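You operate a simulated robot arm through the tools that you are given. There is no shell and no other tool.

You run a simulated two-armed robot. Do the job below in one go: nothing can be reset, and whatever is moved stays where it is left.

## Task
Shake samples S7 and S9 together in the blue tray on the shaker.
Fine: load the tray on the table, then carry it over; run the shaker till no streaks show; leave tray and bottles on it; leave the third sample. Set down upright: what you pick out.
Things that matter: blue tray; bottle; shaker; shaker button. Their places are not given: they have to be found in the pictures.

It is judged by the outcome, as a careful person would: the job done as asked, and still so three seconds after it is handed in. It fails if anything else is knocked over, pushed out of place, dropped, spilled or broken.

## Robot
Two 7-joint arms with two-finger parallel grippers on one trunk that stands fixed in place. Base frame: the origin is at the foot of the trunk, x ahead of it, y to its left, z up. Readings come in mm, degrees, newtons and seconds.
The left shoulder is at [70, 177, 1145], the right one opposite. With the tool pointing down near the work surface each hand reaches from about 100 to 720 mm from the base axis, measured 20 degrees to its own side. Payload 3.43 kg a hand.
The tool frame of a hand sits at the grasp point between the pads (the TCP): z along the fingers, y along the line on which they close. The tips reach 30 mm beyond it. The gripper opens to 94 mm. The fingers are 28 mm wide and 10 mm thick; the gripper's body (50 by 96 mm) begins 55 mm behind the TCP.
Orientation is told as [roll, pitch, yaw] about the base's x, y, z axes, in that order, counted from this pose: with the fingers straight down and closing along the base's y, the tool's x points along the base's -x, its y along +y and its z along -z.

## Interface
- The arms move only by the tool arm_command. It takes "left_targets", "right_targets" or both (then of equal length, played together; a hand with none holds still); each is one flat list of numbers, 7 for each row, row after row: the turn, a rotation vector about the base's x, y, z in degrees, then the shift along the base's x, y, z in cm, then the gripper command, from -1 (fully open) to 1 (shut), values between in proportion. In form: [rx, ry, rz, dx, dy, dz, fingers, rx, ry, rz, dx, dy, dz, fingers, ...]. A call has 1 to 20 rows; each row is the pose to reach, as a shift and turn from the pose commanded when the call began. A row lasts 0.2 s, in which the tool goes at most 50 mm and 8.6 degrees; a call with a longer step from one row to the next is refused whole, and so is a gripper value outside its range. A pose out of reach is approached as far as the arm can. The call stops where the force on the tool passes 40 N (or 10 N more than at its start, if that is more) or the arm is blocked; 0.2 s more then pass. The fingers move at their own pace (about 153 mm/s each) and stop on an object; they squeeze with about 34 N. The grip force told is the motor's: it shows also when the fingers shut on nothing. Time passes only in rows, and 0.2 s behind the last, so rows that repeat a pose let the fingers close. It gives the time, the measured TCP pose, the force on the tool (base axes), the opening and the grip force at its end, in the units of the frame above (readings bear some noise), with the torque about the TCP (base axes, N m) and any sound that the robot's microphone picked up.
- Cameras (640 x 400 px; columns grow to the right, rows downward): "scene" is now at [135.7, -18.1, 1456.9]; the picture's right is [-0.20, -0.98, -0.00], its down [-0.62, 0.13, -0.78] and it looks along [0.76, -0.16, -0.63] (base axes); focal length 327 px, centre (320, 200). "left" rides on the left gripper at [76, -14, -103] in its tool frame; the picture's right is [0.18, 0.98, 0.00], its down [-0.75, 0.14, -0.64] and it looks along [-0.63, 0.12, 0.77] (tool axes); focal length 243 px, centre (320, 200). "right" rides on the right gripper at [76, 14, -102] in its tool frame; the picture's right is [-0.18, 0.98, 0.00], its down [-0.75, -0.14, -0.64] and it looks along [-0.63, -0.12, 0.77] (tool axes); focal length 243 px, centre (320, 200).
- get_image(camera): a new picture of that camera. It takes no simulated time.
- lift_body(by): slides the trunk up (or, below 0, down) by that many mm; the arms and the scene camera ride with it, the base frame stays. It gives what a move gives, with no picture.
- turn_head(pan, tilt): turns the head with the scene camera to pan (to the left, within 86 degrees either way) and tilt (down, from -29 to 69), counted from straight ahead of the robot. It gives what a move gives.
- pixel_to_xyz(camera, pixels): for up to 12 pixels [column, row] of the newest picture of that camera ("zoom" is the newest enlarged one), the place [x, y, z] in the base frame of the surface seen there, good to about 3 mm. It takes no simulated time.
- inspect(camera, box): a new picture of the part [left, top, right, bottom] of that camera's present view, enlarged. It takes no simulated time.
- hand_in(): hands the job in; it is judged then, once.

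Unless the task says otherwise, let go and move clear before handing in.

The tools are called after "Call:" as a command line: name --argument value ..., lists and objects as JSON in quotes. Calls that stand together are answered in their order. arm_command: Moves the arms, as the interface text tells. Its arguments: {"type":"object","properties":{"left_targets":{"type":"array","items":{"type":"number"}},"right_targets":{"type":"array","items":{"type":"number"}}},"required":[]} The other tools are called the same way: lift_body (by) slides the trunk up or down; turn_head (pan, tilt) turns the head that bears the scene camera; get_image (camera) takes a picture; pixel_to_xyz (camera, pixels) gives the place of the surface under pixels of a picture; inspect (camera, box) takes an enlarged picture of a part of a camera's view; hand_in () hands the job in.

At the start:

```text
time: 0.0
left_ee_pos: [540.2, 75.1, 1169.0]
left_orientation: [0.0, 0.0, 0.0]
left_force: [-0.2, 0.7, -0.1]
left_moment: [0.0, -0.01, 0.0]
left_finger_gap: 94.0
left_grasp_force: 0.1
right_ee_pos: [483.5, -364.1, 1129.6]
right_orientation: [0.0, 0.1, 0.0]
right_force: [0.2, 0.1, 0.2]
right_moment: [0.0, -0.01, 0.0]
right_finger_gap: 94.2
right_grasp_force: 0.0
trunk travel left (down, up): [-725.0, 115.0]
head pan, tilt: [-11.7, 39.1]
```

scene: 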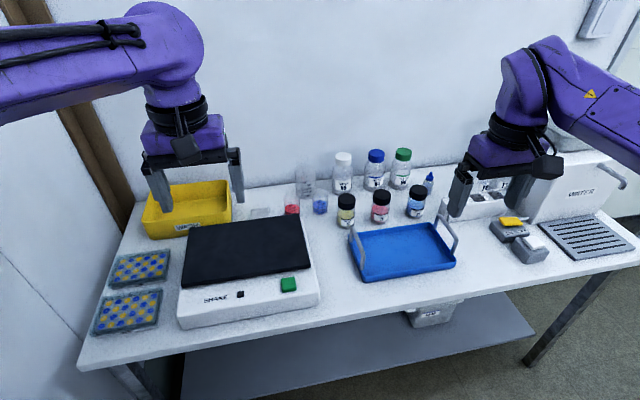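
right: 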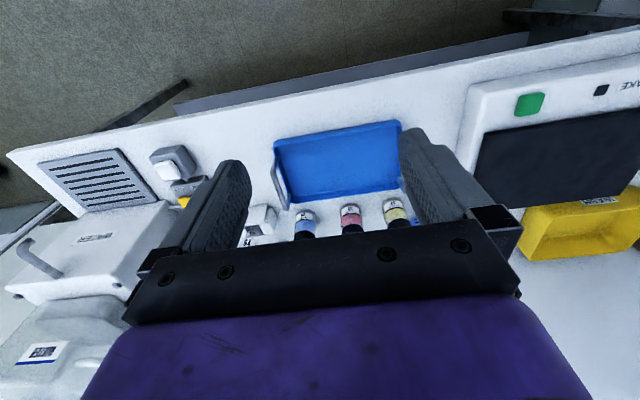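
left: 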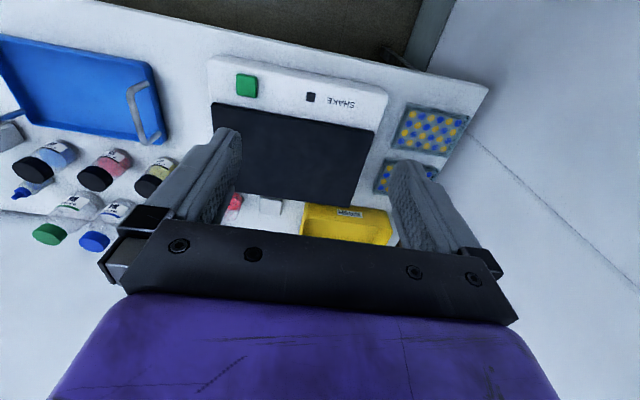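

The scene picture shows the blue tray around (402,252), three black-capped sample bottles at (346,210), (380,207), (416,202), and the shaker at (250,270) with a green button at (288,285). I'll zoom in on the bottles and the shaker to read the labels.

Call:
inspect --camera "scene" --box '[310, 170, 450, 257]'

Call:
inspect --camera "scene" --box '[170, 200, 340, 330]'

Call:
inspect --camera "left" --box '[0, 100, 180, 250]'

Call:
inspect --camera "right" --box '[240, 110, 430, 250]'

```text
4.57 times, centred on (380, 214) of scene
```

zoom: 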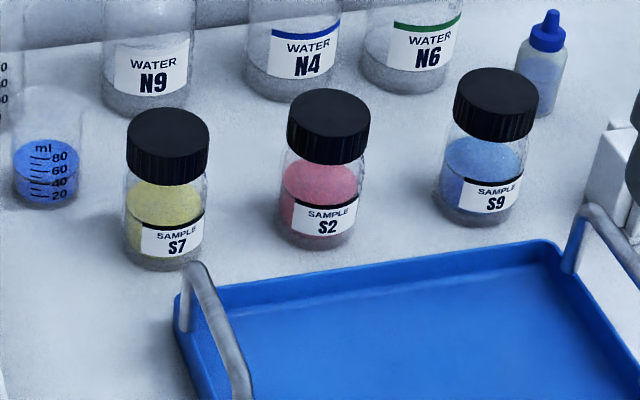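

```text
3.08 times, centred on (255, 265) of scene
```

zoom: 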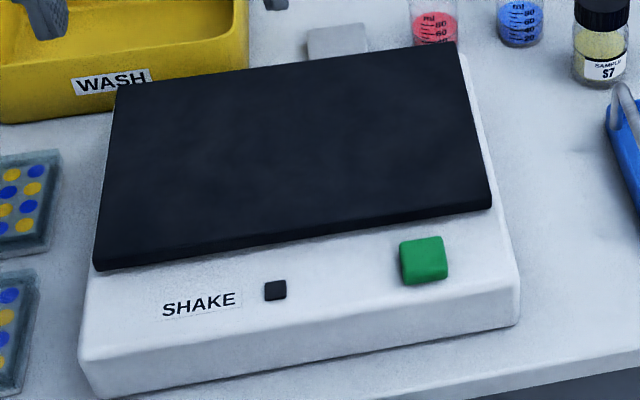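

```text
2.67 times, centred on (90, 175) of left
```

zoom: 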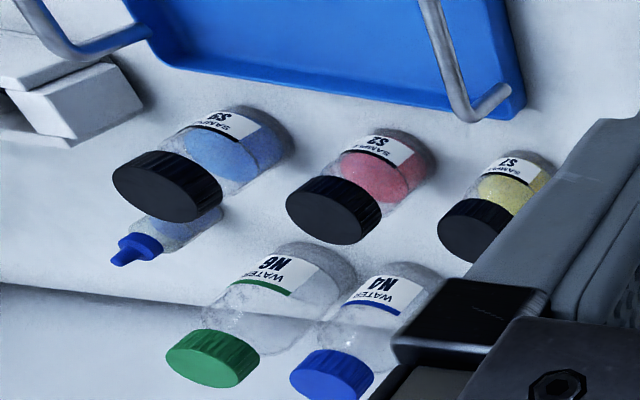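

```text
2.86 times, centred on (335, 180) of right
```

zoom: 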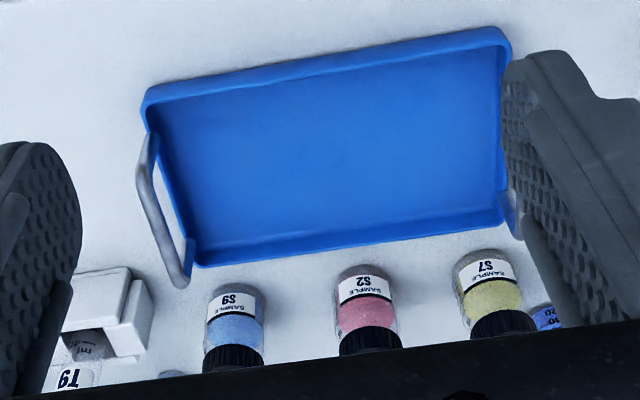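

The labels read S7 (yellow, leftmost), S2 (red, middle), S9 (blue, right); the tray has a handle at each end. I'll measure positions of bottles, tray, handles, shaker platform and button.

Call:
pixel_to_xyz --camera "scene" --pixels '[[346, 198], [347, 222], [381, 195], [380, 217], [418, 189], [416, 210], [346, 229], [416, 218], [400, 250], [363, 282], [456, 267], [438, 224]]'

Call:
pixel_to_xyz --camera "scene" --pixels '[[354, 229], [357, 245], [363, 260], [350, 238], [438, 216], [446, 228], [455, 240], [350, 243], [400, 275], [400, 235], [410, 262], [375, 252]]'

Call:
pixel_to_xyz --camera "scene" --pixels '[[204, 230], [307, 217], [310, 268], [184, 283], [250, 250], [288, 284], [282, 280], [295, 279], [241, 294], [230, 310], [317, 303], [182, 326]]'

```text
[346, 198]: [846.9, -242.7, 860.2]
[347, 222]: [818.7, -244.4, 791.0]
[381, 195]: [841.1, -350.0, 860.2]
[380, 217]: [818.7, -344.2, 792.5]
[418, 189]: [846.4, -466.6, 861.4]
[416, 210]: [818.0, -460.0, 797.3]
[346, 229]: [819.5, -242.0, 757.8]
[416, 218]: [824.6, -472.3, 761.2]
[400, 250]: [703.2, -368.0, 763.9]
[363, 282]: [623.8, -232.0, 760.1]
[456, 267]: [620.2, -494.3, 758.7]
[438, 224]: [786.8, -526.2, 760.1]
```

```text
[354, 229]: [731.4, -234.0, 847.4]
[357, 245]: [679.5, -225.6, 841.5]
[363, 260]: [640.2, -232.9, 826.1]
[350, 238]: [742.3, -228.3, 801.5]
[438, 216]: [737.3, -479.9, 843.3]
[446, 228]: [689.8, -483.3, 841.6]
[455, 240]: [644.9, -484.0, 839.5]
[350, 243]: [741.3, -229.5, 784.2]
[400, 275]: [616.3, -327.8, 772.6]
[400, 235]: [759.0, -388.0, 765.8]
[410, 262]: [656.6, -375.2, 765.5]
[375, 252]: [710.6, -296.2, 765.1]
```

```text
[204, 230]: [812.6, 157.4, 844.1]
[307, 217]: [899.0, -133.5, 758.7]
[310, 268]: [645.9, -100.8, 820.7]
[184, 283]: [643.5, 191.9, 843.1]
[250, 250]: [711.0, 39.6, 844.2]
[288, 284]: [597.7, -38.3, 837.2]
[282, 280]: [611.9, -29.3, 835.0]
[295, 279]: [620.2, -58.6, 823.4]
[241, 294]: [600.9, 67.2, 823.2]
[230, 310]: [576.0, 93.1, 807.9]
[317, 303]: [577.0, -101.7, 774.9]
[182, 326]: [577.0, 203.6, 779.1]
```

The table is at about z 758, the tray spans roughly x 615–770, y −230 to −490 with handle bars at y≈−230 and −484 (tops z≈845), and the shaker plate is at z≈844. I'll zoom to measure tray and plate corners more finely.

Call:
inspect --camera "scene" --box '[340, 205, 468, 285]'

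```text
5.00 times, centred on (404, 245) of scene
```

zoom: 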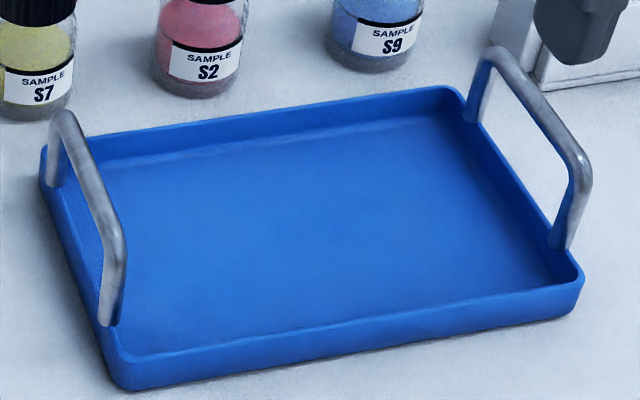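

Call:
pixel_to_xyz --camera "zoom" --pixels '[[63, 116], [92, 180], [117, 236], [110, 310], [56, 165], [494, 54], [540, 110], [577, 155], [564, 230], [474, 112]]'

Call:
pixel_to_xyz --camera "zoom" --pixels '[[45, 160], [120, 365], [130, 385], [578, 283], [578, 310], [455, 90], [250, 130], [350, 325], [300, 220], [130, 340], [560, 275], [120, 165]]'

Call:
inspect --camera "scene" --box '[170, 200, 330, 300]'

```text
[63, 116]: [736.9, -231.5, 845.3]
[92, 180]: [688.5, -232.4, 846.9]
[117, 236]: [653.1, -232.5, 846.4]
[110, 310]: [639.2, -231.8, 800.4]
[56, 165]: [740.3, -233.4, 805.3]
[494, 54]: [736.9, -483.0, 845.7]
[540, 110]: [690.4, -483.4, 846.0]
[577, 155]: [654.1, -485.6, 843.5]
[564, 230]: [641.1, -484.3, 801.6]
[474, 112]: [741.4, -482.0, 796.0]
```

```text
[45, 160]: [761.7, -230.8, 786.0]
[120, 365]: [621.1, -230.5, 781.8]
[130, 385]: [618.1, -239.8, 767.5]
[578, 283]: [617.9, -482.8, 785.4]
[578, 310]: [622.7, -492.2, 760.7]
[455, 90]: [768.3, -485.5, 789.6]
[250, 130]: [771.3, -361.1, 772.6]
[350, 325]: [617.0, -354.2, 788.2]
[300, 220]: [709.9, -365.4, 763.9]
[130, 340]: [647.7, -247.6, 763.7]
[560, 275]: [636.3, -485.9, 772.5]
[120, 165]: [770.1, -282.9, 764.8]
```

```text
4.00 times, centred on (250, 250) of scene
```

zoom: 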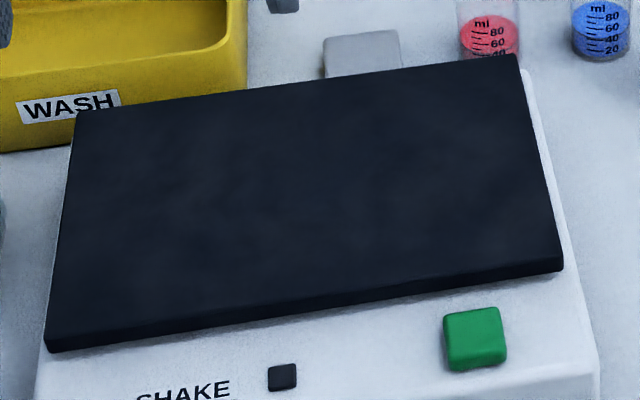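

The tray handles run along x with centres at about (690, −232, 846) and (690, −484, 846); the rim is at z≈787. Now I'll measure the plate's corners, the button and the bottles in close-up.

Call:
pixel_to_xyz --camera "zoom" --pixels '[[84, 115], [513, 60], [555, 255], [52, 333], [300, 200], [475, 325], [455, 320], [498, 318], [475, 350], [283, 370], [590, 350], [540, 330]]'

Call:
inspect --camera "scene" --box '[320, 180, 440, 240]'

```text
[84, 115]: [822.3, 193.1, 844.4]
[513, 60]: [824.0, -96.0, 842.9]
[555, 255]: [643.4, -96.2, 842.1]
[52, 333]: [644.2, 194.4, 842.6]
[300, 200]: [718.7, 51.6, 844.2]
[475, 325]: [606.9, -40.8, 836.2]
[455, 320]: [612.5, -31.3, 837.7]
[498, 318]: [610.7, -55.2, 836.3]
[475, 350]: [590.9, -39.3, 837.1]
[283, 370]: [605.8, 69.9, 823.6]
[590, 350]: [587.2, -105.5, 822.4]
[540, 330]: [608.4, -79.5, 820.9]
```

```text
5.33 times, centred on (380, 210) of scene
```

zoom: 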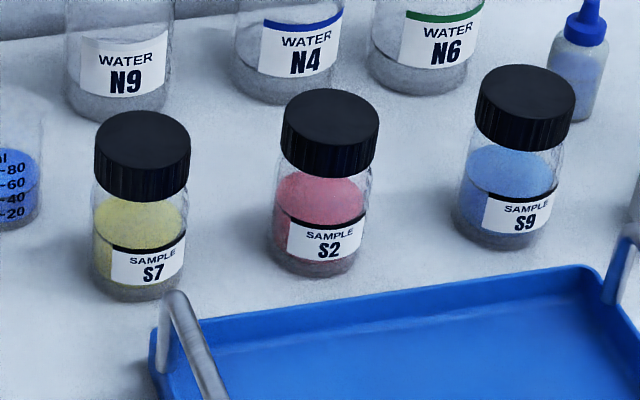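

The plate spans x 642–825, y −97 to 195 (centre ≈ (733, 49), z 844); the button is at about (602, −43, 837). Now the bottle cap points from this zoom.

Call:
pixel_to_xyz --camera "zoom" --pixels '[[142, 140], [100, 145], [187, 145], [142, 115], [142, 165], [145, 195], [525, 95], [484, 95], [570, 95], [525, 72], [525, 120], [510, 140]]'

Call:
pixel_to_xyz --camera "zoom" --pixels '[[330, 120], [288, 122], [374, 122], [330, 93], [330, 145], [570, 50], [590, 10], [575, 110], [120, 10], [440, 80], [290, 90], [143, 292]]'

```text
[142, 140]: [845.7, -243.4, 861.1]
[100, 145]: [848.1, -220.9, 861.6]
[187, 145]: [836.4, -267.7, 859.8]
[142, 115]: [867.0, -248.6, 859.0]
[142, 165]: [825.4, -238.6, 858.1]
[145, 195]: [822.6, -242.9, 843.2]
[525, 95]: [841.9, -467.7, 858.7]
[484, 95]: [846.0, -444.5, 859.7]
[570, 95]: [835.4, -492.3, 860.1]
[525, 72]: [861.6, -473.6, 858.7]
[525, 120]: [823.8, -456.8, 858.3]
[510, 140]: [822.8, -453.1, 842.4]
```

```text
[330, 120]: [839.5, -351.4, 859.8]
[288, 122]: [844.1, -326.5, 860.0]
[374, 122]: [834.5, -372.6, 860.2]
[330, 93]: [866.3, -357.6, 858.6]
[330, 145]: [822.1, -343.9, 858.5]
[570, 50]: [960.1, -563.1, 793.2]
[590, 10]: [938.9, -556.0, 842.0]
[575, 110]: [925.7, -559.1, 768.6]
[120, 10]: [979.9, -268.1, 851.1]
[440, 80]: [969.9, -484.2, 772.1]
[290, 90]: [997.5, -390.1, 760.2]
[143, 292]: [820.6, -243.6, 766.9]
```

The caps are centred at about S7 (844, −244), S2 (843, −350), S9 (842, −467), tops at z≈860, diameter ≈48. They lie far out, so I'll lower the trunk to gain reach and then tilt the right hand forward.

Call:
lift_body --by -120

```text
time: 1.5
left_ee_pos: [541.3, 76.0, 1049.1]
left_orientation: [0.0, 0.0, 0.0]
left_force: [0.2, 0.4, -0.1]
left_moment: [0.03, -0.01, -0.02]
left_finger_gap: 93.9
left_grasp_force: 0.1
right_ee_pos: [483.8, -364.4, 1009.5]
right_orientation: [0.0, 0.0, 0.0]
right_force: [0.3, -0.1, 0.1]
right_moment: [-0.03, -0.01, -0.02]
right_finger_gap: 94.2
right_grasp_force: 0.1
trunk travel left (down, up): [-605.0, 235.0]
head pan, tilt: [-11.7, 39.1]
```

The trunk is down 120 mm and both hands are free in the air. I'll tilt the right hand 55° forward while moving it 120 mm ahead and 60 mm down, over the tray's front.

Call:
arm_command --right_targets '[0, -7.5, 0, 1.5, 0, 0, -1, 0, -15, 0, 3, 0, 0, -1, 0, -22.5, 0, 4.5, 0, 0, -1, 0, -30, 0, 6, 0, 0, -1, 0, -37.5, 0, 7.5, 0, 0, -1, 0, -45, 0, 9, 0, 0, -1, 0, -50, 0, 10.5, 0, 0, -1, 0, -55, 0, 12, 0, 0, -1]'

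```text
time: 3.3
left_ee_pos: [541.1, 75.6, 1048.6]
left_orientation: [-0.1, 0.0, -0.1]
left_force: [-0.5, -0.4, -0.7]
left_moment: [-0.02, -0.02, 0.01]
left_finger_gap: 94.1
left_grasp_force: 0.1
right_ee_pos: [654.8, -390.4, 1053.9]
right_orientation: [-1.2, -53.7, 2.0]
right_force: [0.9, 0.7, -0.2]
right_moment: [0.01, -0.02, -0.03]
right_finger_gap: 93.9
right_grasp_force: 0.1
right hand out of reach, approached as far as the arm can: row 5, 6, 7, 8
trunk travel left (down, up): [-605.0, 235.0]
head pan, tilt: [-11.7, 39.1]
```

The hand was too folded near the trunk for that tilt (it stopped at (655, −390, 1054), pitch −54). I'll move it out toward the S9 pre-grasp with a 20° yaw, staying high.

Call:
arm_command --right_targets '[0, 0, -5, 3, -1.5, 0, -1, 0, 0, -10, 6, -3, 0, -1, 0, 0, -15, 9, -4.5, 0, -1, 0, 0, -20, 12, -6, 0, -1, 0, 0, -20, 12, -6, 0, -1]'

Call:
get_image --camera "scene"

Call:
get_image --camera "right"

```text
time: 4.5
left_ee_pos: [540.7, 74.8, 1049.3]
left_orientation: [0.1, 0.0, 0.0]
left_force: [-0.1, 0.7, 0.4]
left_moment: [-0.02, 0.02, 0.01]
left_finger_gap: 94.1
left_grasp_force: 0.0
right_ee_pos: [775.9, -463.2, 1070.9]
right_orientation: [-0.4, -54.5, -19.1]
right_force: [0.8, 0.9, -1.3]
right_moment: [0.0, -0.01, 0.02]
right_finger_gap: 94.1
right_grasp_force: 0.0
right hand out of reach, approached as far as the arm can: row 1, 2, 3, 4, 5
trunk travel left (down, up): [-605.0, 235.0]
head pan, tilt: [-11.7, 39.1]
```

```text
taken
```

scene: 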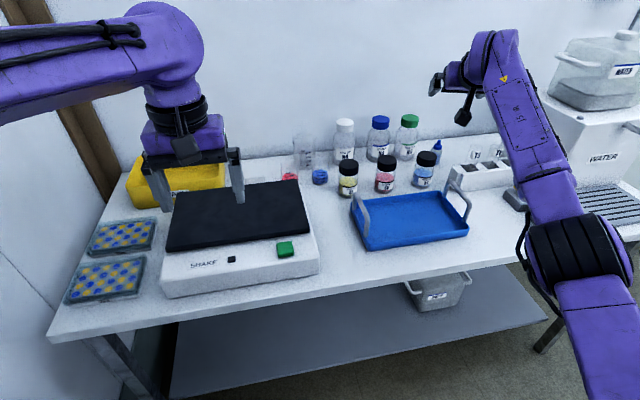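

```text
taken
```

right: 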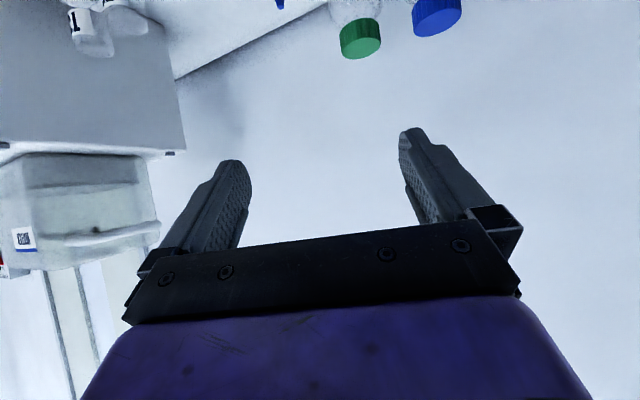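

The right hand is now at (776, −463, 1071), high above the bottles. I'll bring it down to about (760, −437, 930), which is behind and above S9's cap, and see whether the tilt holds there.

Call:
arm_command --right_targets '[0, 0, 0, -0.4, 0.6, -3, -1, 0, 0, 0, -0.8, 1.2, -6, -1, 0, 0, 0, -1.2, 1.9, -9, -1, 0, 0, 0, -1.6, 2.6, -12, -1, 0, 0, 0, -1.6, 2.6, -14, -1, 0, 0, 0, -1.6, 2.6, -14, -1]'

```text
time: 5.9
left_ee_pos: [542.3, 75.8, 1048.2]
left_orientation: [0.1, 0.0, 0.1]
left_force: [0.7, 0.0, 0.0]
left_moment: [0.03, 0.02, 0.02]
left_finger_gap: 93.9
left_grasp_force: 0.1
right_ee_pos: [785.9, -461.9, 979.9]
right_orientation: [-2.1, -51.9, -14.0]
right_force: [-0.2, -0.7, 0.0]
right_moment: [0.01, -0.05, -0.01]
right_finger_gap: 94.1
right_grasp_force: 0.0
right hand out of reach, approached as far as the arm can: row 1, 2, 3, 4, 5, 6
trunk travel left (down, up): [-605.0, 235.0]
head pan, tilt: [-11.7, 39.1]
```

The arm deviates outward and up (got (786, −462, 980) rather than (760, −437, 930)), which looks like a wrist-bend limit because the shoulder is now low. I'll raise the trunk again so the forearm slopes down, and then retry.

Call:
lift_body --by 120

Call:
arm_command --right_targets '[0, 0, 0, 0, 0, -4, -1, 0, 0, 0, -1, 1, -8, -1, 0, 0, 0, -2, 2, -12, -1, 0, 0, 0, -2, 2, -15, -1, 0, 0, 0, -2, 2, -17, -1, 0, 0, 0, -2, 2, -17, -1]'

Call:
get_image --camera "scene"

```text
time: 7.4
left_ee_pos: [542.5, 75.8, 1169.1]
left_orientation: [0.0, 0.1, 0.1]
left_force: [0.2, -0.3, 0.9]
left_moment: [0.03, 0.01, 0.0]
left_finger_gap: 94.0
left_grasp_force: 0.0
right_ee_pos: [785.6, -462.8, 1101.0]
right_orientation: [-2.0, -51.9, -14.1]
right_force: [0.5, -0.8, 0.4]
right_moment: [0.02, 0.02, 0.0]
right_finger_gap: 93.7
right_grasp_force: 0.1
trunk travel left (down, up): [-725.0, 115.0]
head pan, tilt: [-11.7, 39.1]
```

```text
time: 8.8
left_ee_pos: [540.1, 76.0, 1169.2]
left_orientation: [0.0, -0.1, -0.1]
left_force: [-0.5, -0.2, -0.2]
left_moment: [0.02, -0.04, 0.03]
left_finger_gap: 93.9
left_grasp_force: 0.2
right_ee_pos: [795.5, -441.6, 944.3]
right_orientation: [-6.9, -50.1, -4.2]
right_force: [-0.7, 0.1, -0.4]
right_moment: [0.02, 0.04, 0.02]
right_finger_gap: 94.1
right_grasp_force: 0.1
right hand out of reach, approached as far as the arm can: row 1, 2, 3, 4, 5, 6
trunk travel left (down, up): [-725.0, 115.0]
head pan, tilt: [-11.7, 39.1]
```

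```text
taken
```

scene: 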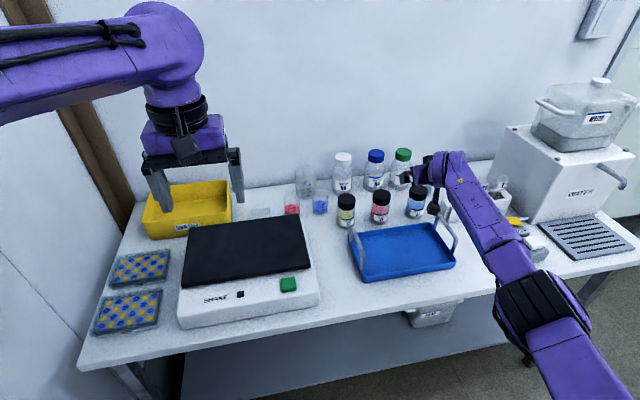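

The hand sits at (796, −442, 944) with some roll drift (−7, −50, −4). I'll send a null move to learn whether the baseline is the commanded or the achieved pose.

Call:
arm_command --right_targets '[0, 0, 0, 0, 0, 0, -1]'

```text
time: 9.2
left_ee_pos: [542.1, 75.4, 1168.6]
left_orientation: [0.0, 0.1, 0.1]
left_force: [0.4, 0.2, 0.6]
left_moment: [-0.02, 0.02, 0.03]
left_finger_gap: 94.0
left_grasp_force: 0.0
right_ee_pos: [796.1, -442.6, 942.0]
right_orientation: [-6.8, -50.0, -4.1]
right_force: [-1.2, -0.5, 0.1]
right_moment: [-0.03, 0.02, -0.01]
right_finger_gap: 94.1
right_grasp_force: 0.0
trunk travel left (down, up): [-725.0, 115.0]
head pan, tilt: [-11.7, 39.1]
```

The null move gave no reach warning, so the baseline is the achieved pose. I'll measure where the right arm's elbow and wrist are to understand the limit.

Call:
pixel_to_xyz --camera "scene" --pixels '[[580, 360], [540, 310], [510, 260], [480, 210], [462, 180], [440, 165], [436, 205], [420, 170]]'

Call:
inspect --camera "scene" --box '[390, 140, 640, 400]'

Call:
turn_head --pan -50 --tilt 50

Call:
get_image --camera "scene"

```text
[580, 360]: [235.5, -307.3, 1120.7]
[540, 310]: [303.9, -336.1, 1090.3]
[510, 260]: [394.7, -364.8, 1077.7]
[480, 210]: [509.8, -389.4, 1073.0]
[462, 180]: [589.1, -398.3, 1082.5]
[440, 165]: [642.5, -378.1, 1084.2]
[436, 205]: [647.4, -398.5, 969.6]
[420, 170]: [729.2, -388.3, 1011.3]
```

```text
1.54 times, centred on (515, 270) of scene
```

zoom: 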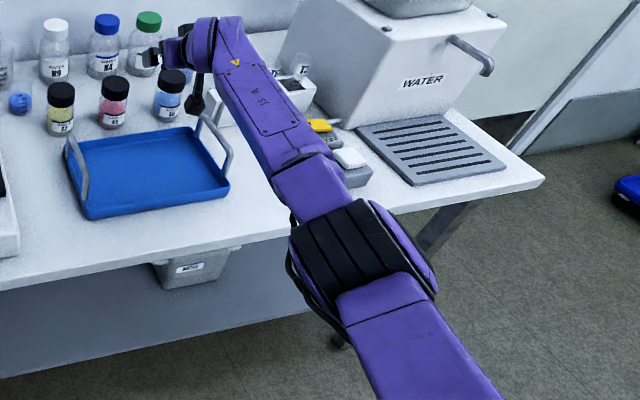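

```text
time: 10.2
left_ee_pos: [542.7, 75.8, 1168.5]
left_orientation: [0.0, 0.0, 0.1]
left_force: [0.8, -0.5, -0.3]
left_moment: [0.01, 0.01, 0.02]
left_finger_gap: 94.0
left_grasp_force: 0.1
right_ee_pos: [796.8, -441.2, 943.9]
right_orientation: [-6.8, -50.0, -4.2]
right_force: [-0.9, -0.6, -1.0]
right_moment: [-0.03, 0.03, -0.01]
right_finger_gap: 94.1
right_grasp_force: 0.2
trunk travel left (down, up): [-725.0, 115.0]
head pan, tilt: [-50.0, 50.0]
```

```text
taken
```

scene: 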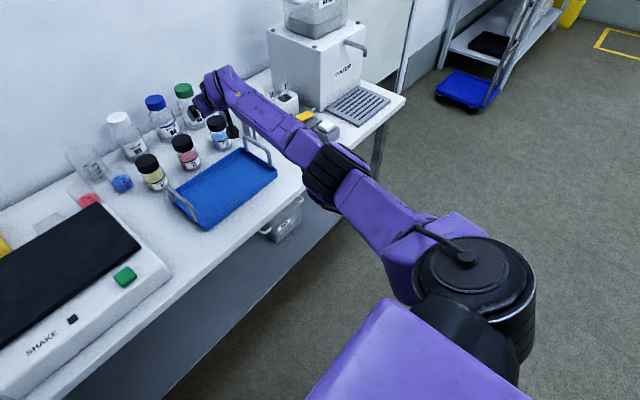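

The arm is almost stretched out along its forearm, so the limit is about posture. I'll go back to a straight-down pose near (620, −400, 1000) and then tilt stepwise from there to see which rows are reachable.

Call:
arm_command --right_targets '[1.17, 7.1, 0.98, -2.5, 0.6, 1, -1, 2.34, 14.2, 1.97, -5, 1.2, 2, -1, 3.51, 21.3, 2.95, -7.5, 1.8, 3, -1, 4.68, 28.4, 3.94, -10, 2.4, 4, -1, 5.85, 35.5, 4.92, -12.5, 3, 5, -1, 7.02, 42.6, 5.9, -15, 3.6, 5.7, -1, 8.19, 49.69, 6.89, -17.6, 4.2, 5.7, -1, 8.19, 49.69, 6.89, -17.6, 4.2, 5.7, -1]'

Call:
get_image --camera "scene"

```text
time: 12.1
left_ee_pos: [540.7, 75.1, 1169.0]
left_orientation: [-0.1, 0.0, 0.2]
left_force: [-0.6, 0.8, -0.2]
left_moment: [-0.03, 0.0, -0.02]
left_finger_gap: 94.0
left_grasp_force: 0.1
right_ee_pos: [622.2, -405.5, 1000.5]
right_orientation: [0.1, 0.2, 0.1]
right_force: [0.2, 0.2, -0.2]
right_moment: [0.02, 0.02, 0.02]
right_finger_gap: 93.8
right_grasp_force: 0.1
trunk travel left (down, up): [-725.0, 115.0]
head pan, tilt: [-50.0, 50.0]
```

```text
taken
```

scene: 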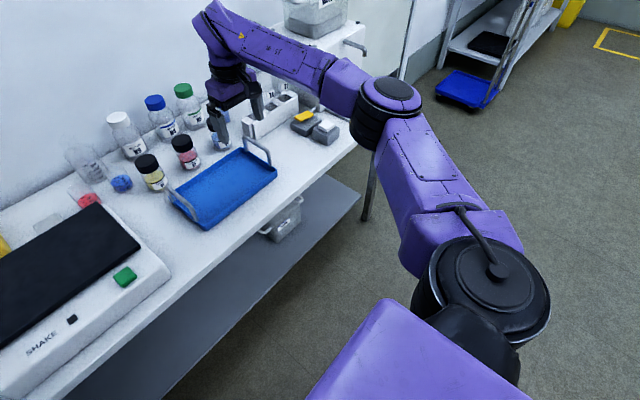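

The hand is pointing down at (622, −405, 1000) with no trouble; the elbow is out to the right at (390, 90) px. I'll measure elbow and wrist points for the geometry.

Call:
pixel_to_xyz --camera "scene" --pixels '[[390, 90], [345, 80], [300, 60], [250, 40], [225, 25], [230, 75], [440, 170], [470, 220], [490, 270], [375, 130]]'

Call:
arm_command --right_targets '[0, -6, 0, 1.5, 0, 0, -1, 0, -12, 0, 3, 0, 0, -1, 0, -18, 0, 4.5, 0, 0, -1, 0, -24, 0, 6, 0, 0, -1, 0, -30, 0, 7.5, 0, 0, -1, 0, -36, 0, 9, 0, 0, -1, 0, -42, 0, 10.5, 0, 0, -1, 0, -48, 0, 12, 0, 0, -1, 0, -54, 0, 13.5, 0, 0, -1, 0, -60, 0, 15, 0, 0, -1]'

Call:
get_image --camera "scene"

```text
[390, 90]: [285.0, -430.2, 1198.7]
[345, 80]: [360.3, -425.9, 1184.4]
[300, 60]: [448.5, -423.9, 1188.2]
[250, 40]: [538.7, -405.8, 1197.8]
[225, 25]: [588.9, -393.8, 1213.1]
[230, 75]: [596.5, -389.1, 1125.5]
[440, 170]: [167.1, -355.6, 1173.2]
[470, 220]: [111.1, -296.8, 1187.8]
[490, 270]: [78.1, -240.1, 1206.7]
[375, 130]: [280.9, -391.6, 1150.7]
```

```text
time: 14.2
left_ee_pos: [541.0, 75.8, 1168.5]
left_orientation: [0.1, 0.0, 0.0]
left_force: [0.3, 0.6, -0.7]
left_moment: [0.0, -0.01, -0.02]
left_finger_gap: 94.0
left_grasp_force: 0.1
right_ee_pos: [777.0, -408.6, 1000.4]
right_orientation: [0.0, -59.9, 0.3]
right_force: [0.3, -0.8, -0.1]
right_moment: [0.01, -0.02, -0.01]
right_finger_gap: 93.8
right_grasp_force: 0.1
right hand out of reach, approached as far as the arm can: row 10
trunk travel left (down, up): [-725.0, 115.0]
head pan, tilt: [-50.0, 50.0]
```

```text
taken
```

scene: 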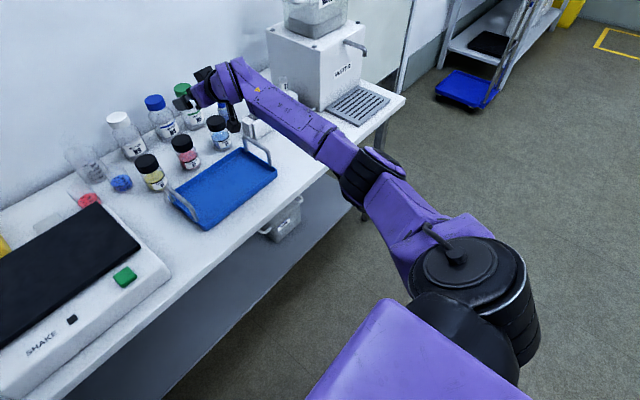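

The 60° tilt was reached at (777, −409, 1000). I'll measure the forearm's slope here and then try lower and closer positions at this tilt (needed for putting bottles into the tray).

Call:
pixel_to_xyz --camera "scene" --pixels '[[370, 170], [335, 150], [300, 125], [260, 90], [235, 75], [215, 90], [234, 125], [400, 210], [430, 240]]'

Call:
arm_command --right_targets '[0, 0, 0, -1, 0, -1, -1, 0, 0, 0, -2, 0, -2, -1, 0, 0, 0, -3, 0, -3, -1, 0, 0, 0, -4, 0, -4, -1]'

```text
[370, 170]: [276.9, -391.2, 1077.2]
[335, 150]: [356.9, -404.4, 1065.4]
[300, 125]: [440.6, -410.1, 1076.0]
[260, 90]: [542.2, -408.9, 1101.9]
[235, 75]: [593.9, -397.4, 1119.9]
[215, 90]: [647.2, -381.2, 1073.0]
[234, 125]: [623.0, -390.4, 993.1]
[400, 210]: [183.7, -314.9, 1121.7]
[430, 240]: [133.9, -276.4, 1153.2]
```

```text
time: 15.2
left_ee_pos: [540.2, 74.6, 1169.2]
left_orientation: [0.0, 0.1, 0.1]
left_force: [-0.4, 0.3, -0.1]
left_moment: [0.02, 0.0, 0.0]
left_finger_gap: 94.1
left_grasp_force: 0.0
right_ee_pos: [758.0, -430.0, 961.3]
right_orientation: [0.1, -59.8, 0.5]
right_force: [-0.2, 0.1, -0.4]
right_moment: [-0.04, 0.0, 0.06]
right_finger_gap: 94.0
right_grasp_force: 0.0
right hand out of reach, approached as far as the arm can: row 1, 2, 3, 4
trunk travel left (down, up): [-725.0, 115.0]
head pan, tilt: [-50.0, 50.0]
```

Moving closer at this tilt pushed the hand sideways to (758, −430, 961); the wrist seems to need the forearm to slope upward (now ≈12° up, bend ≈42°). So a much lower trunk should suit the forward tilt; first I raise the right hand and pull the left hand back and up so the trunk can go down safely.

Call:
arm_command --right_targets '[0, 0, 0, -0.8, 0, 4, -1, 0, 0, 0, -1.6, 0, 8, -1, 0, 0, 0, -2.4, 0, 12, -1, 0, 0, 0, -3.2, 0, 16, -1, 0, 0, 0, -4, 0, 20, -1, 0, 0, 0, -4.8, 0, 24, -1, 0, 0, 0, -4.8, 0, 24, -1]' --left_targets '[0, 0, 0, -2, 0, 2, -1, 0, 0, 0, -4, 0, 4, -1, 0, 0, 0, -6, 0, 6, -1, 0, 0, 0, -8, 0, 8, -1, 0, 0, 0, -10, 0, 10, -1, 0, 0, 0, -12, 0, 12, -1, 0, 0, 0, -12, 0, 12, -1]'

```text
time: 16.9
left_ee_pos: [421.1, 75.7, 1290.8]
left_orientation: [0.0, 0.0, 0.0]
left_force: [-0.5, 0.9, 0.6]
left_moment: [0.01, -0.01, 0.02]
left_finger_gap: 93.8
left_grasp_force: 0.1
right_ee_pos: [711.2, -430.2, 1202.2]
right_orientation: [-0.1, -59.9, -0.1]
right_force: [0.7, 0.3, -0.1]
right_moment: [-0.02, -0.01, 0.0]
right_finger_gap: 94.0
right_grasp_force: 0.1
right hand out of reach, approached as far as the arm can: row 1, 2, 3
trunk travel left (down, up): [-725.0, 115.0]
head pan, tilt: [-50.0, 50.0]
```

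Higher relative to the shoulder the tilted pose is reached exactly (711, −430, 1202), which confirms it. I'll lower the trunk by 250 mm; the right hand will then be at z≈952, clear of everything.

Call:
lift_body --by -250

Call:
get_image --camera "scene"

Call:
get_image --camera "right"

```text
time: 19.4
left_ee_pos: [420.5, 75.7, 1041.9]
left_orientation: [0.0, 0.1, 0.0]
left_force: [0.0, -0.4, 0.3]
left_moment: [-0.04, 0.03, -0.01]
left_finger_gap: 93.7
left_grasp_force: 0.0
right_ee_pos: [710.5, -429.9, 952.0]
right_orientation: [0.0, -60.0, 0.1]
right_force: [-0.4, 0.4, -0.2]
right_moment: [-0.02, -0.02, -0.02]
right_finger_gap: 93.7
right_grasp_force: 0.1
trunk travel left (down, up): [-475.0, 365.0]
head pan, tilt: [-50.0, 50.0]
```

```text
taken
```

scene: 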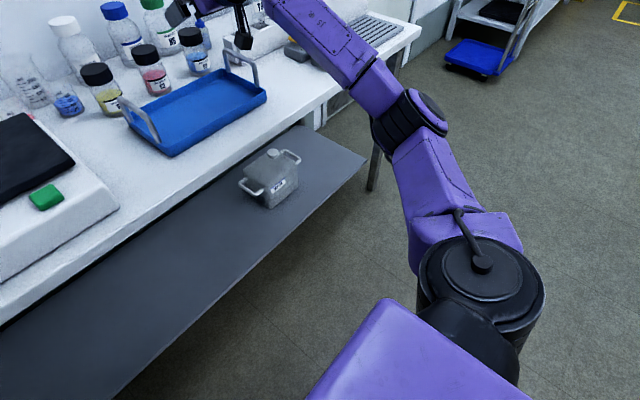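

```text
taken
```

right: 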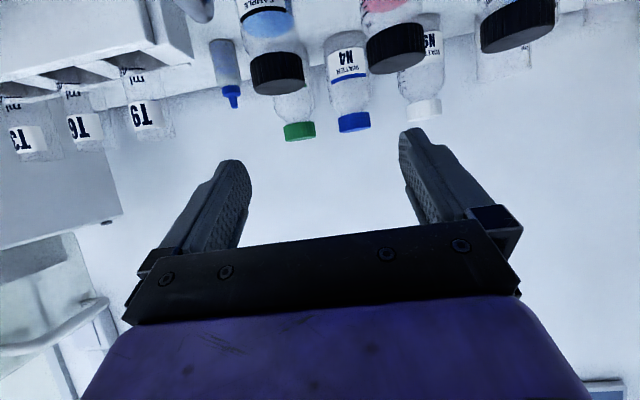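

The right hand is at (710, −430, 952) with the 60° tilt. I'll turn to yaw −20, tilt 65 and go to the S9 pre-grasp at about (754, −435, 890).

Call:
arm_command --right_targets '[-0.17, -1, -4, 1, -0.1, -1, -1, -0.35, -2, -8, 2, -0.2, -2, -1, -0.52, -3, -12, 3, -0.3, -3, -1, -0.7, -4, -16, 3.8, -0.4, -4, -1, -0.87, -4.95, -20, 4.4, -0.5, -5, -1, -0.87, -4.95, -20, 4.4, -0.5, -6.2, -1, -0.87, -4.95, -20, 4.4, -0.5, -6.2, -1]'

Call:
turn_head --pan -25 --tilt 25

Call:
get_image --camera "scene"

Call:
get_image --camera "right"

```text
time: 21.0
left_ee_pos: [420.7, 76.3, 1040.8]
left_orientation: [0.0, 0.0, 0.1]
left_force: [-0.5, 0.1, -0.7]
left_moment: [0.03, 0.03, -0.02]
left_finger_gap: 93.9
left_grasp_force: 0.1
right_ee_pos: [783.3, -484.1, 958.8]
right_orientation: [-3.0, -63.3, -13.8]
right_force: [0.2, 0.1, 0.4]
right_moment: [-0.03, 0.0, 0.03]
right_finger_gap: 94.2
right_grasp_force: 0.1
right hand out of reach, approached as far as the arm can: row 2, 3, 4, 5, 6, 7
trunk travel left (down, up): [-475.0, 365.0]
head pan, tilt: [-50.0, 50.0]
```

```text
time: 21.9
left_ee_pos: [420.2, 77.0, 1040.8]
left_orientation: [0.1, 0.0, 0.0]
left_force: [-0.2, 0.7, 0.7]
left_moment: [-0.01, -0.01, 0.0]
left_finger_gap: 93.8
left_grasp_force: 0.0
right_ee_pos: [783.5, -484.2, 958.2]
right_orientation: [-3.0, -63.2, -13.6]
right_force: [0.2, -0.3, 0.2]
right_moment: [0.0, 0.02, 0.01]
right_finger_gap: 94.0
right_grasp_force: 0.0
trunk travel left (down, up): [-475.0, 365.0]
head pan, tilt: [-25.0, 25.0]
```

```text
taken
```

scene: 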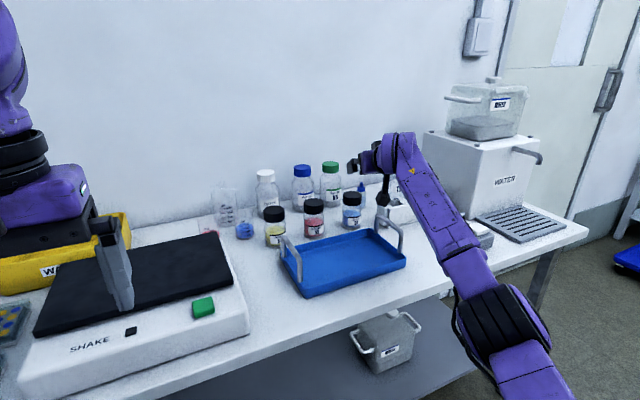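

```text
taken
```

right: 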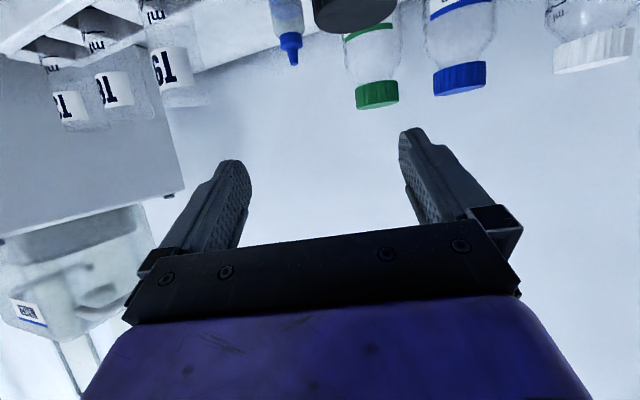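

Yaw to the right isn't reached here: target (754, −435, 890) gave (783, −484, 959), rpy (−3, −63, −14). I'll check the outstretched reach itself, high above the bottles, by asking for (831, −463, 959) at tilt 70, yaw −20.

Call:
arm_command --right_targets '[-0.2, -1.7, -0.9, 1.2, 0.5, 0, -1, -0.4, -3.4, -1.75, 2.4, 1.0, 0, -1, -0.6, -5.1, -2.6, 3.6, 1.6, 0, -1, -0.83, -6.85, -3.53, 4.8, 2.1, 0, -1, -0.83, -6.85, -3.53, 4.8, 2.1, 0, -1]'

Call:
get_image --camera "scene"

```text
time: 23.1
left_ee_pos: [420.7, 76.9, 1041.1]
left_orientation: [0.0, 0.0, -0.1]
left_force: [0.2, -0.3, 0.4]
left_moment: [0.02, 0.01, -0.02]
left_finger_gap: 94.1
left_grasp_force: 0.1
right_ee_pos: [798.2, -512.2, 986.3]
right_orientation: [-1.6, -67.3, -16.6]
right_force: [-0.3, 0.5, 0.3]
right_moment: [0.0, 0.01, 0.03]
right_finger_gap: 94.1
right_grasp_force: 0.1
right hand out of reach, approached as far as the arm can: row 1, 2, 3, 4, 5
trunk travel left (down, up): [-475.0, 365.0]
head pan, tilt: [-25.0, 25.0]
```

```text
taken
```

scene: 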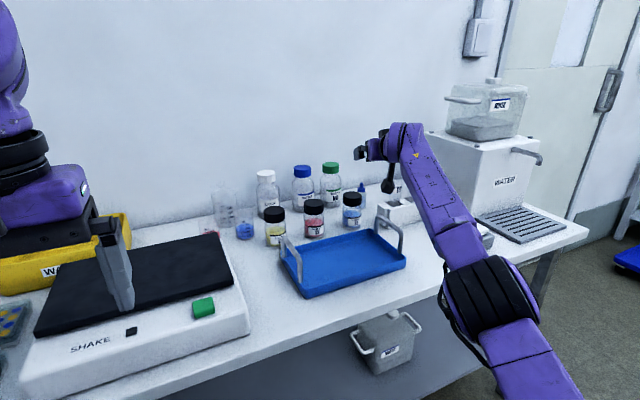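

The stretched wrist distance is about 660 mm from the shoulder, and the tool can't point to the right of the forearm's heading. So S9 should be taken at near-full stretch with a small yaw (−10) and big tilt (75). I'll test that orientation high up first at (800, −455, 950).

Call:
arm_command --right_targets '[-0.3, -1.9, 2.0, 0, 1.4, -0.9, -1, -0.6, -3.8, 4.0, 0.1, 2.8, -1.8, -1, -0.95, -5.7, 6.1, 0.15, 4.2, -2.7, -1, -1.27, -7.62, 8.1, 0.2, 5.7, -3.6, -1, -1.27, -7.62, 8.1, 0.2, 5.7, -3.6, -1]'

```text
time: 24.3
left_ee_pos: [421.2, 76.4, 1041.3]
left_orientation: [0.0, 0.1, 0.0]
left_force: [-0.2, -0.9, -0.7]
left_moment: [0.0, 0.0, 0.0]
left_finger_gap: 94.1
left_grasp_force: 0.1
right_ee_pos: [797.5, -468.1, 963.1]
right_orientation: [-2.4, -72.1, -7.4]
right_force: [-0.3, 0.2, 0.1]
right_moment: [-0.01, -0.01, 0.0]
right_finger_gap: 94.0
right_grasp_force: 0.0
right hand out of reach, approached as far as the arm can: row 2, 3, 4, 5
trunk travel left (down, up): [-475.0, 365.0]
head pan, tilt: [-25.0, 25.0]
```

That nearly worked: (797, −468, 963), rpy (−2, −72, −7). I'll test whether a higher wrist relative to the shoulder (which a lower trunk would give) reaches the pose exactly.

Call:
arm_command --right_targets '[0.1, -1.5, -0.1, 0.4, 0.4, 1.6, -1, 0.23, -2.97, -0.3, 0.75, 0.8, 3.2, -1, 0.23, -2.97, -0.3, 0.75, 0.8, 3.2, -1]'

```text
time: 25.1
left_ee_pos: [422.4, 76.7, 1040.8]
left_orientation: [0.0, 0.0, 0.0]
left_force: [-0.5, -0.3, 0.5]
left_moment: [-0.02, 0.04, 0.0]
left_finger_gap: 93.8
left_grasp_force: 0.1
right_ee_pos: [805.7, -462.4, 996.7]
right_orientation: [-0.2, -75.0, -9.8]
right_force: [-0.3, -0.4, 0.0]
right_moment: [-0.02, 0.05, 0.01]
right_finger_gap: 94.0
right_grasp_force: 0.1
trunk travel left (down, up): [-475.0, 365.0]
head pan, tilt: [-25.0, 25.0]
```

That pose was reached exactly with the higher wrist: (806, −462, 997), rpy (0, −75, −10). Before lowering the trunk 150 mm I'll check the forearm's underside and table-edge heights in the picture.

Call:
get_image --camera "scene"

Call:
turn_head --pan -45 --tilt 45

Call:
get_image --camera "scene"

Call:
get_image --camera "right"

```text
taken
```

scene: 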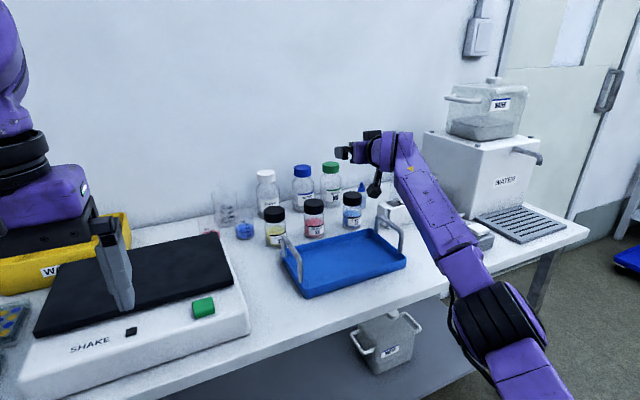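

```text
time: 25.9
left_ee_pos: [420.6, 75.7, 1040.5]
left_orientation: [0.0, 0.0, 0.0]
left_force: [0.1, 0.7, 0.0]
left_moment: [0.02, -0.01, 0.01]
left_finger_gap: 94.0
left_grasp_force: 0.2
right_ee_pos: [806.3, -460.5, 996.1]
right_orientation: [-0.3, -75.0, -9.7]
right_force: [-0.1, -0.4, 0.0]
right_moment: [0.04, 0.0, 0.02]
right_finger_gap: 93.9
right_grasp_force: 0.0
trunk travel left (down, up): [-475.0, 365.0]
head pan, tilt: [-45.0, 45.0]
```

```text
taken
```

scene: 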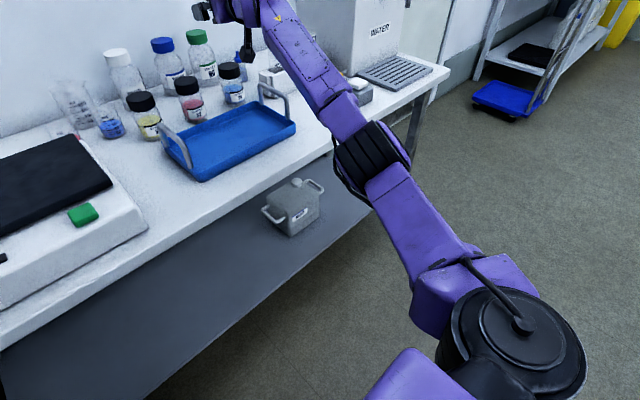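

```text
taken
```

right: 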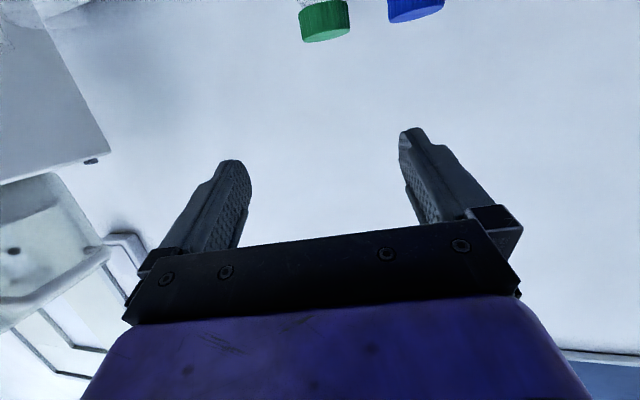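

Call:
pixel_to_xyz --camera "scene" --pixels '[[375, 150], [350, 115], [320, 75], [290, 35], [265, 10], [410, 210], [440, 250], [490, 310], [300, 150], [248, 55], [246, 30], [360, 190]]'

```text
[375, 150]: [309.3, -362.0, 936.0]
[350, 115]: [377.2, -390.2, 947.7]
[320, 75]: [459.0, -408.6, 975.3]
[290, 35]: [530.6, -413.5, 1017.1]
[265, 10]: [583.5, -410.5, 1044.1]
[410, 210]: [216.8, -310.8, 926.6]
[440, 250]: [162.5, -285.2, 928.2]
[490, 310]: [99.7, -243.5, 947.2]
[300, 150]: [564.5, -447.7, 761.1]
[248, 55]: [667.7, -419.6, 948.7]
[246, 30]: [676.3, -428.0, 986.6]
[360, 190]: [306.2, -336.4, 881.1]
```

The forearm's top is at z≈1017 over the table's front edge (x≈560), so lowering 130 mm keeps it clear of the table (761) by roughly 40 mm. The open fingers will come down astride S9's cap with their tips just short of its axis; I'll go down in two steps, checking between.

Call:
lift_body --by -80

Call:
turn_head --pan -28 --tilt 20

Call:
get_image --camera "scene"

Call:
get_image --camera "right"

```text
time: 27.1
left_ee_pos: [420.8, 76.0, 961.0]
left_orientation: [0.0, 0.0, 0.0]
left_force: [0.3, 0.1, -0.6]
left_moment: [0.01, -0.01, 0.01]
left_finger_gap: 94.3
left_grasp_force: 0.1
right_ee_pos: [806.3, -461.5, 917.1]
right_orientation: [-0.1, -75.0, -9.6]
right_force: [0.5, 0.5, -0.4]
right_moment: [0.01, -0.01, 0.03]
right_finger_gap: 94.0
right_grasp_force: 0.0
trunk travel left (down, up): [-395.0, 445.0]
head pan, tilt: [-45.0, 45.0]
```

```text
time: 28.0
left_ee_pos: [420.9, 76.8, 960.5]
left_orientation: [0.0, 0.0, -0.1]
left_force: [-0.5, -0.4, -0.4]
left_moment: [-0.01, -0.01, 0.02]
left_finger_gap: 93.8
left_grasp_force: 0.2
right_ee_pos: [804.9, -460.6, 917.1]
right_orientation: [-0.1, -74.9, -9.7]
right_force: [0.2, -1.0, -0.4]
right_moment: [0.01, -0.02, 0.02]
right_finger_gap: 94.0
right_grasp_force: 0.0
trunk travel left (down, up): [-395.0, 445.0]
head pan, tilt: [-28.0, 20.0]
```

```text
taken
```

scene: 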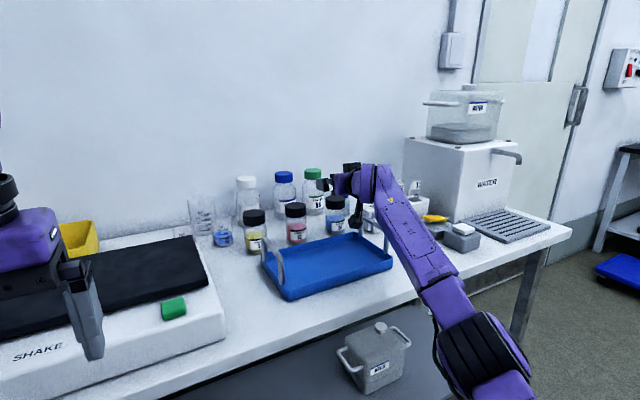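

```text
taken
```

right: 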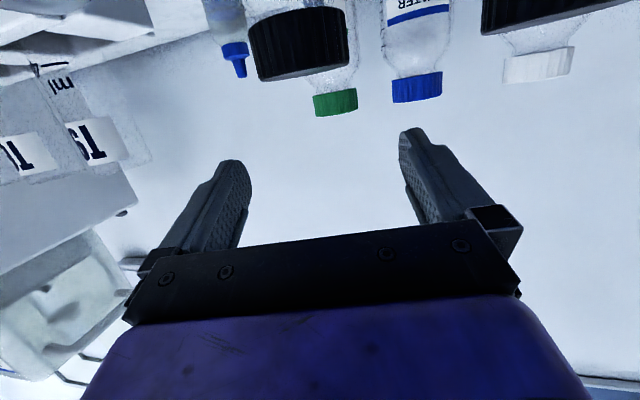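

The right-hand picture shows S9's cap at (300, 45), centred between the fingertips, and nothing is in the way below. I'll lower the trunk another 55 mm to bring the fingers astride the cap.

Call:
lift_body --by -55

Call:
get_image --camera "scene"

Call:
get_image --camera "right"

Call:
inspect --camera "scene" --box '[230, 130, 430, 290]'

```text
time: 29.0
left_ee_pos: [421.8, 77.2, 905.8]
left_orientation: [0.0, 0.0, 0.0]
left_force: [0.2, 0.3, -0.9]
left_moment: [0.0, -0.05, 0.0]
left_finger_gap: 94.2
left_grasp_force: 0.1
right_ee_pos: [805.4, -462.0, 862.1]
right_orientation: [-0.2, -74.9, -9.7]
right_force: [0.0, -0.6, 0.2]
right_moment: [0.01, 0.05, 0.02]
right_finger_gap: 94.0
right_grasp_force: 0.2
trunk travel left (down, up): [-340.0, 500.0]
head pan, tilt: [-28.0, 20.0]
```

```text
taken
```

scene: 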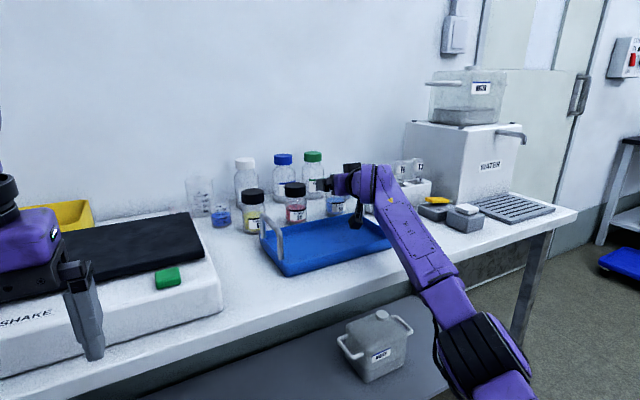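

```text
taken
```

right: 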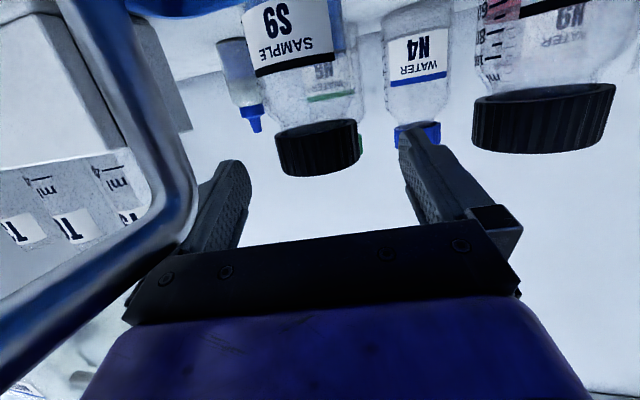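

```text
2.50 times, centred on (330, 210) of scene
```

zoom: 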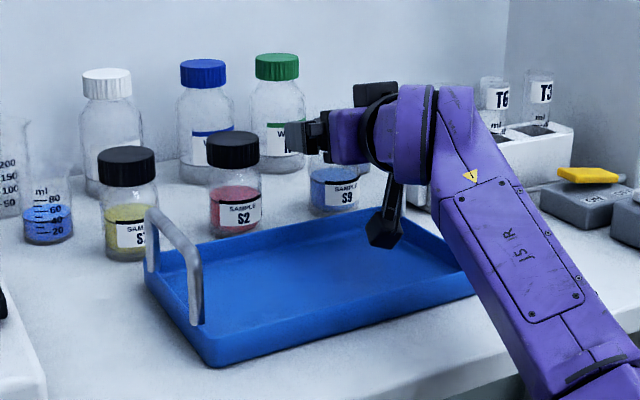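

The picture from the hand shows S9's cap at (320, 148) between the fingers, and the tray's right handle passing beneath the gripper body (about 9 mm below by my reckoning). So I'll keep the height almost the same and go forward 18 mm, 4 mm down, to get the cap between the pads.

Call:
arm_command --right_targets '[0, 0, 0, 0.6, -0.1, -0.1, -1, 0, 0, 0, 1.2, -0.2, -0.3, -1, 0, 0, 0, 1.8, -0.3, -0.4, -1, 0, 0, 0, 1.8, -0.3, -0.4, -1]'

Call:
get_image --camera "right"

Call:
inspect --camera "scene" --box '[270, 140, 430, 260]'

```text
time: 30.0
left_ee_pos: [421.5, 76.4, 906.4]
left_orientation: [0.0, 0.0, 0.0]
left_force: [0.2, -0.5, -0.7]
left_moment: [0.02, 0.0, 0.04]
left_finger_gap: 94.2
left_grasp_force: 0.1
right_ee_pos: [823.6, -465.2, 856.4]
right_orientation: [-0.2, -74.8, -9.7]
right_force: [-0.9, 0.2, 0.0]
right_moment: [0.01, -0.01, 0.0]
right_finger_gap: 94.3
right_grasp_force: 0.1
trunk travel left (down, up): [-340.0, 500.0]
head pan, tilt: [-28.0, 20.0]
```

```text
taken
```

right: 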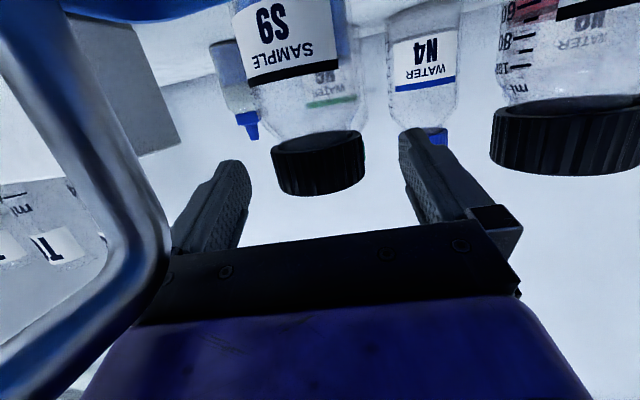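

```text
3.33 times, centred on (350, 200) of scene
```

zoom: 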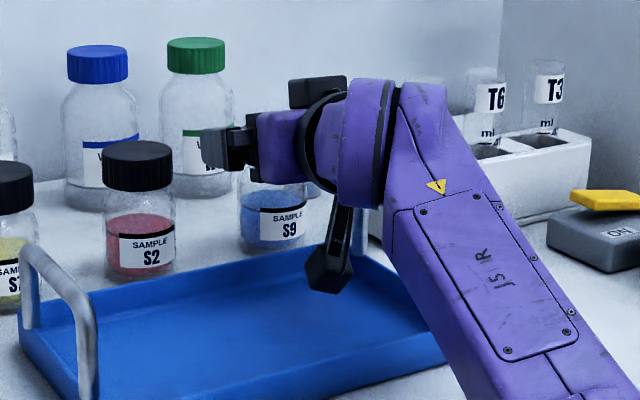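

The hand reached (824, −465, 856) and the cap shows at (318, 163) between the fingers. I'll check the cap's place from this camera before closing.

Call:
pixel_to_xyz --camera "right" --pixels '[[318, 150], [318, 185], [278, 160], [360, 150], [235, 200], [420, 180], [130, 200], [320, 140]]'

```text
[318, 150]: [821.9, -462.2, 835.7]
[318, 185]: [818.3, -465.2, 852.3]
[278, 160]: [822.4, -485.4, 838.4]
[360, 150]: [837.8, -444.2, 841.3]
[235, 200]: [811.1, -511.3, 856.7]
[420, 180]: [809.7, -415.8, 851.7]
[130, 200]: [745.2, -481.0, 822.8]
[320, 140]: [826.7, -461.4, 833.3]
```

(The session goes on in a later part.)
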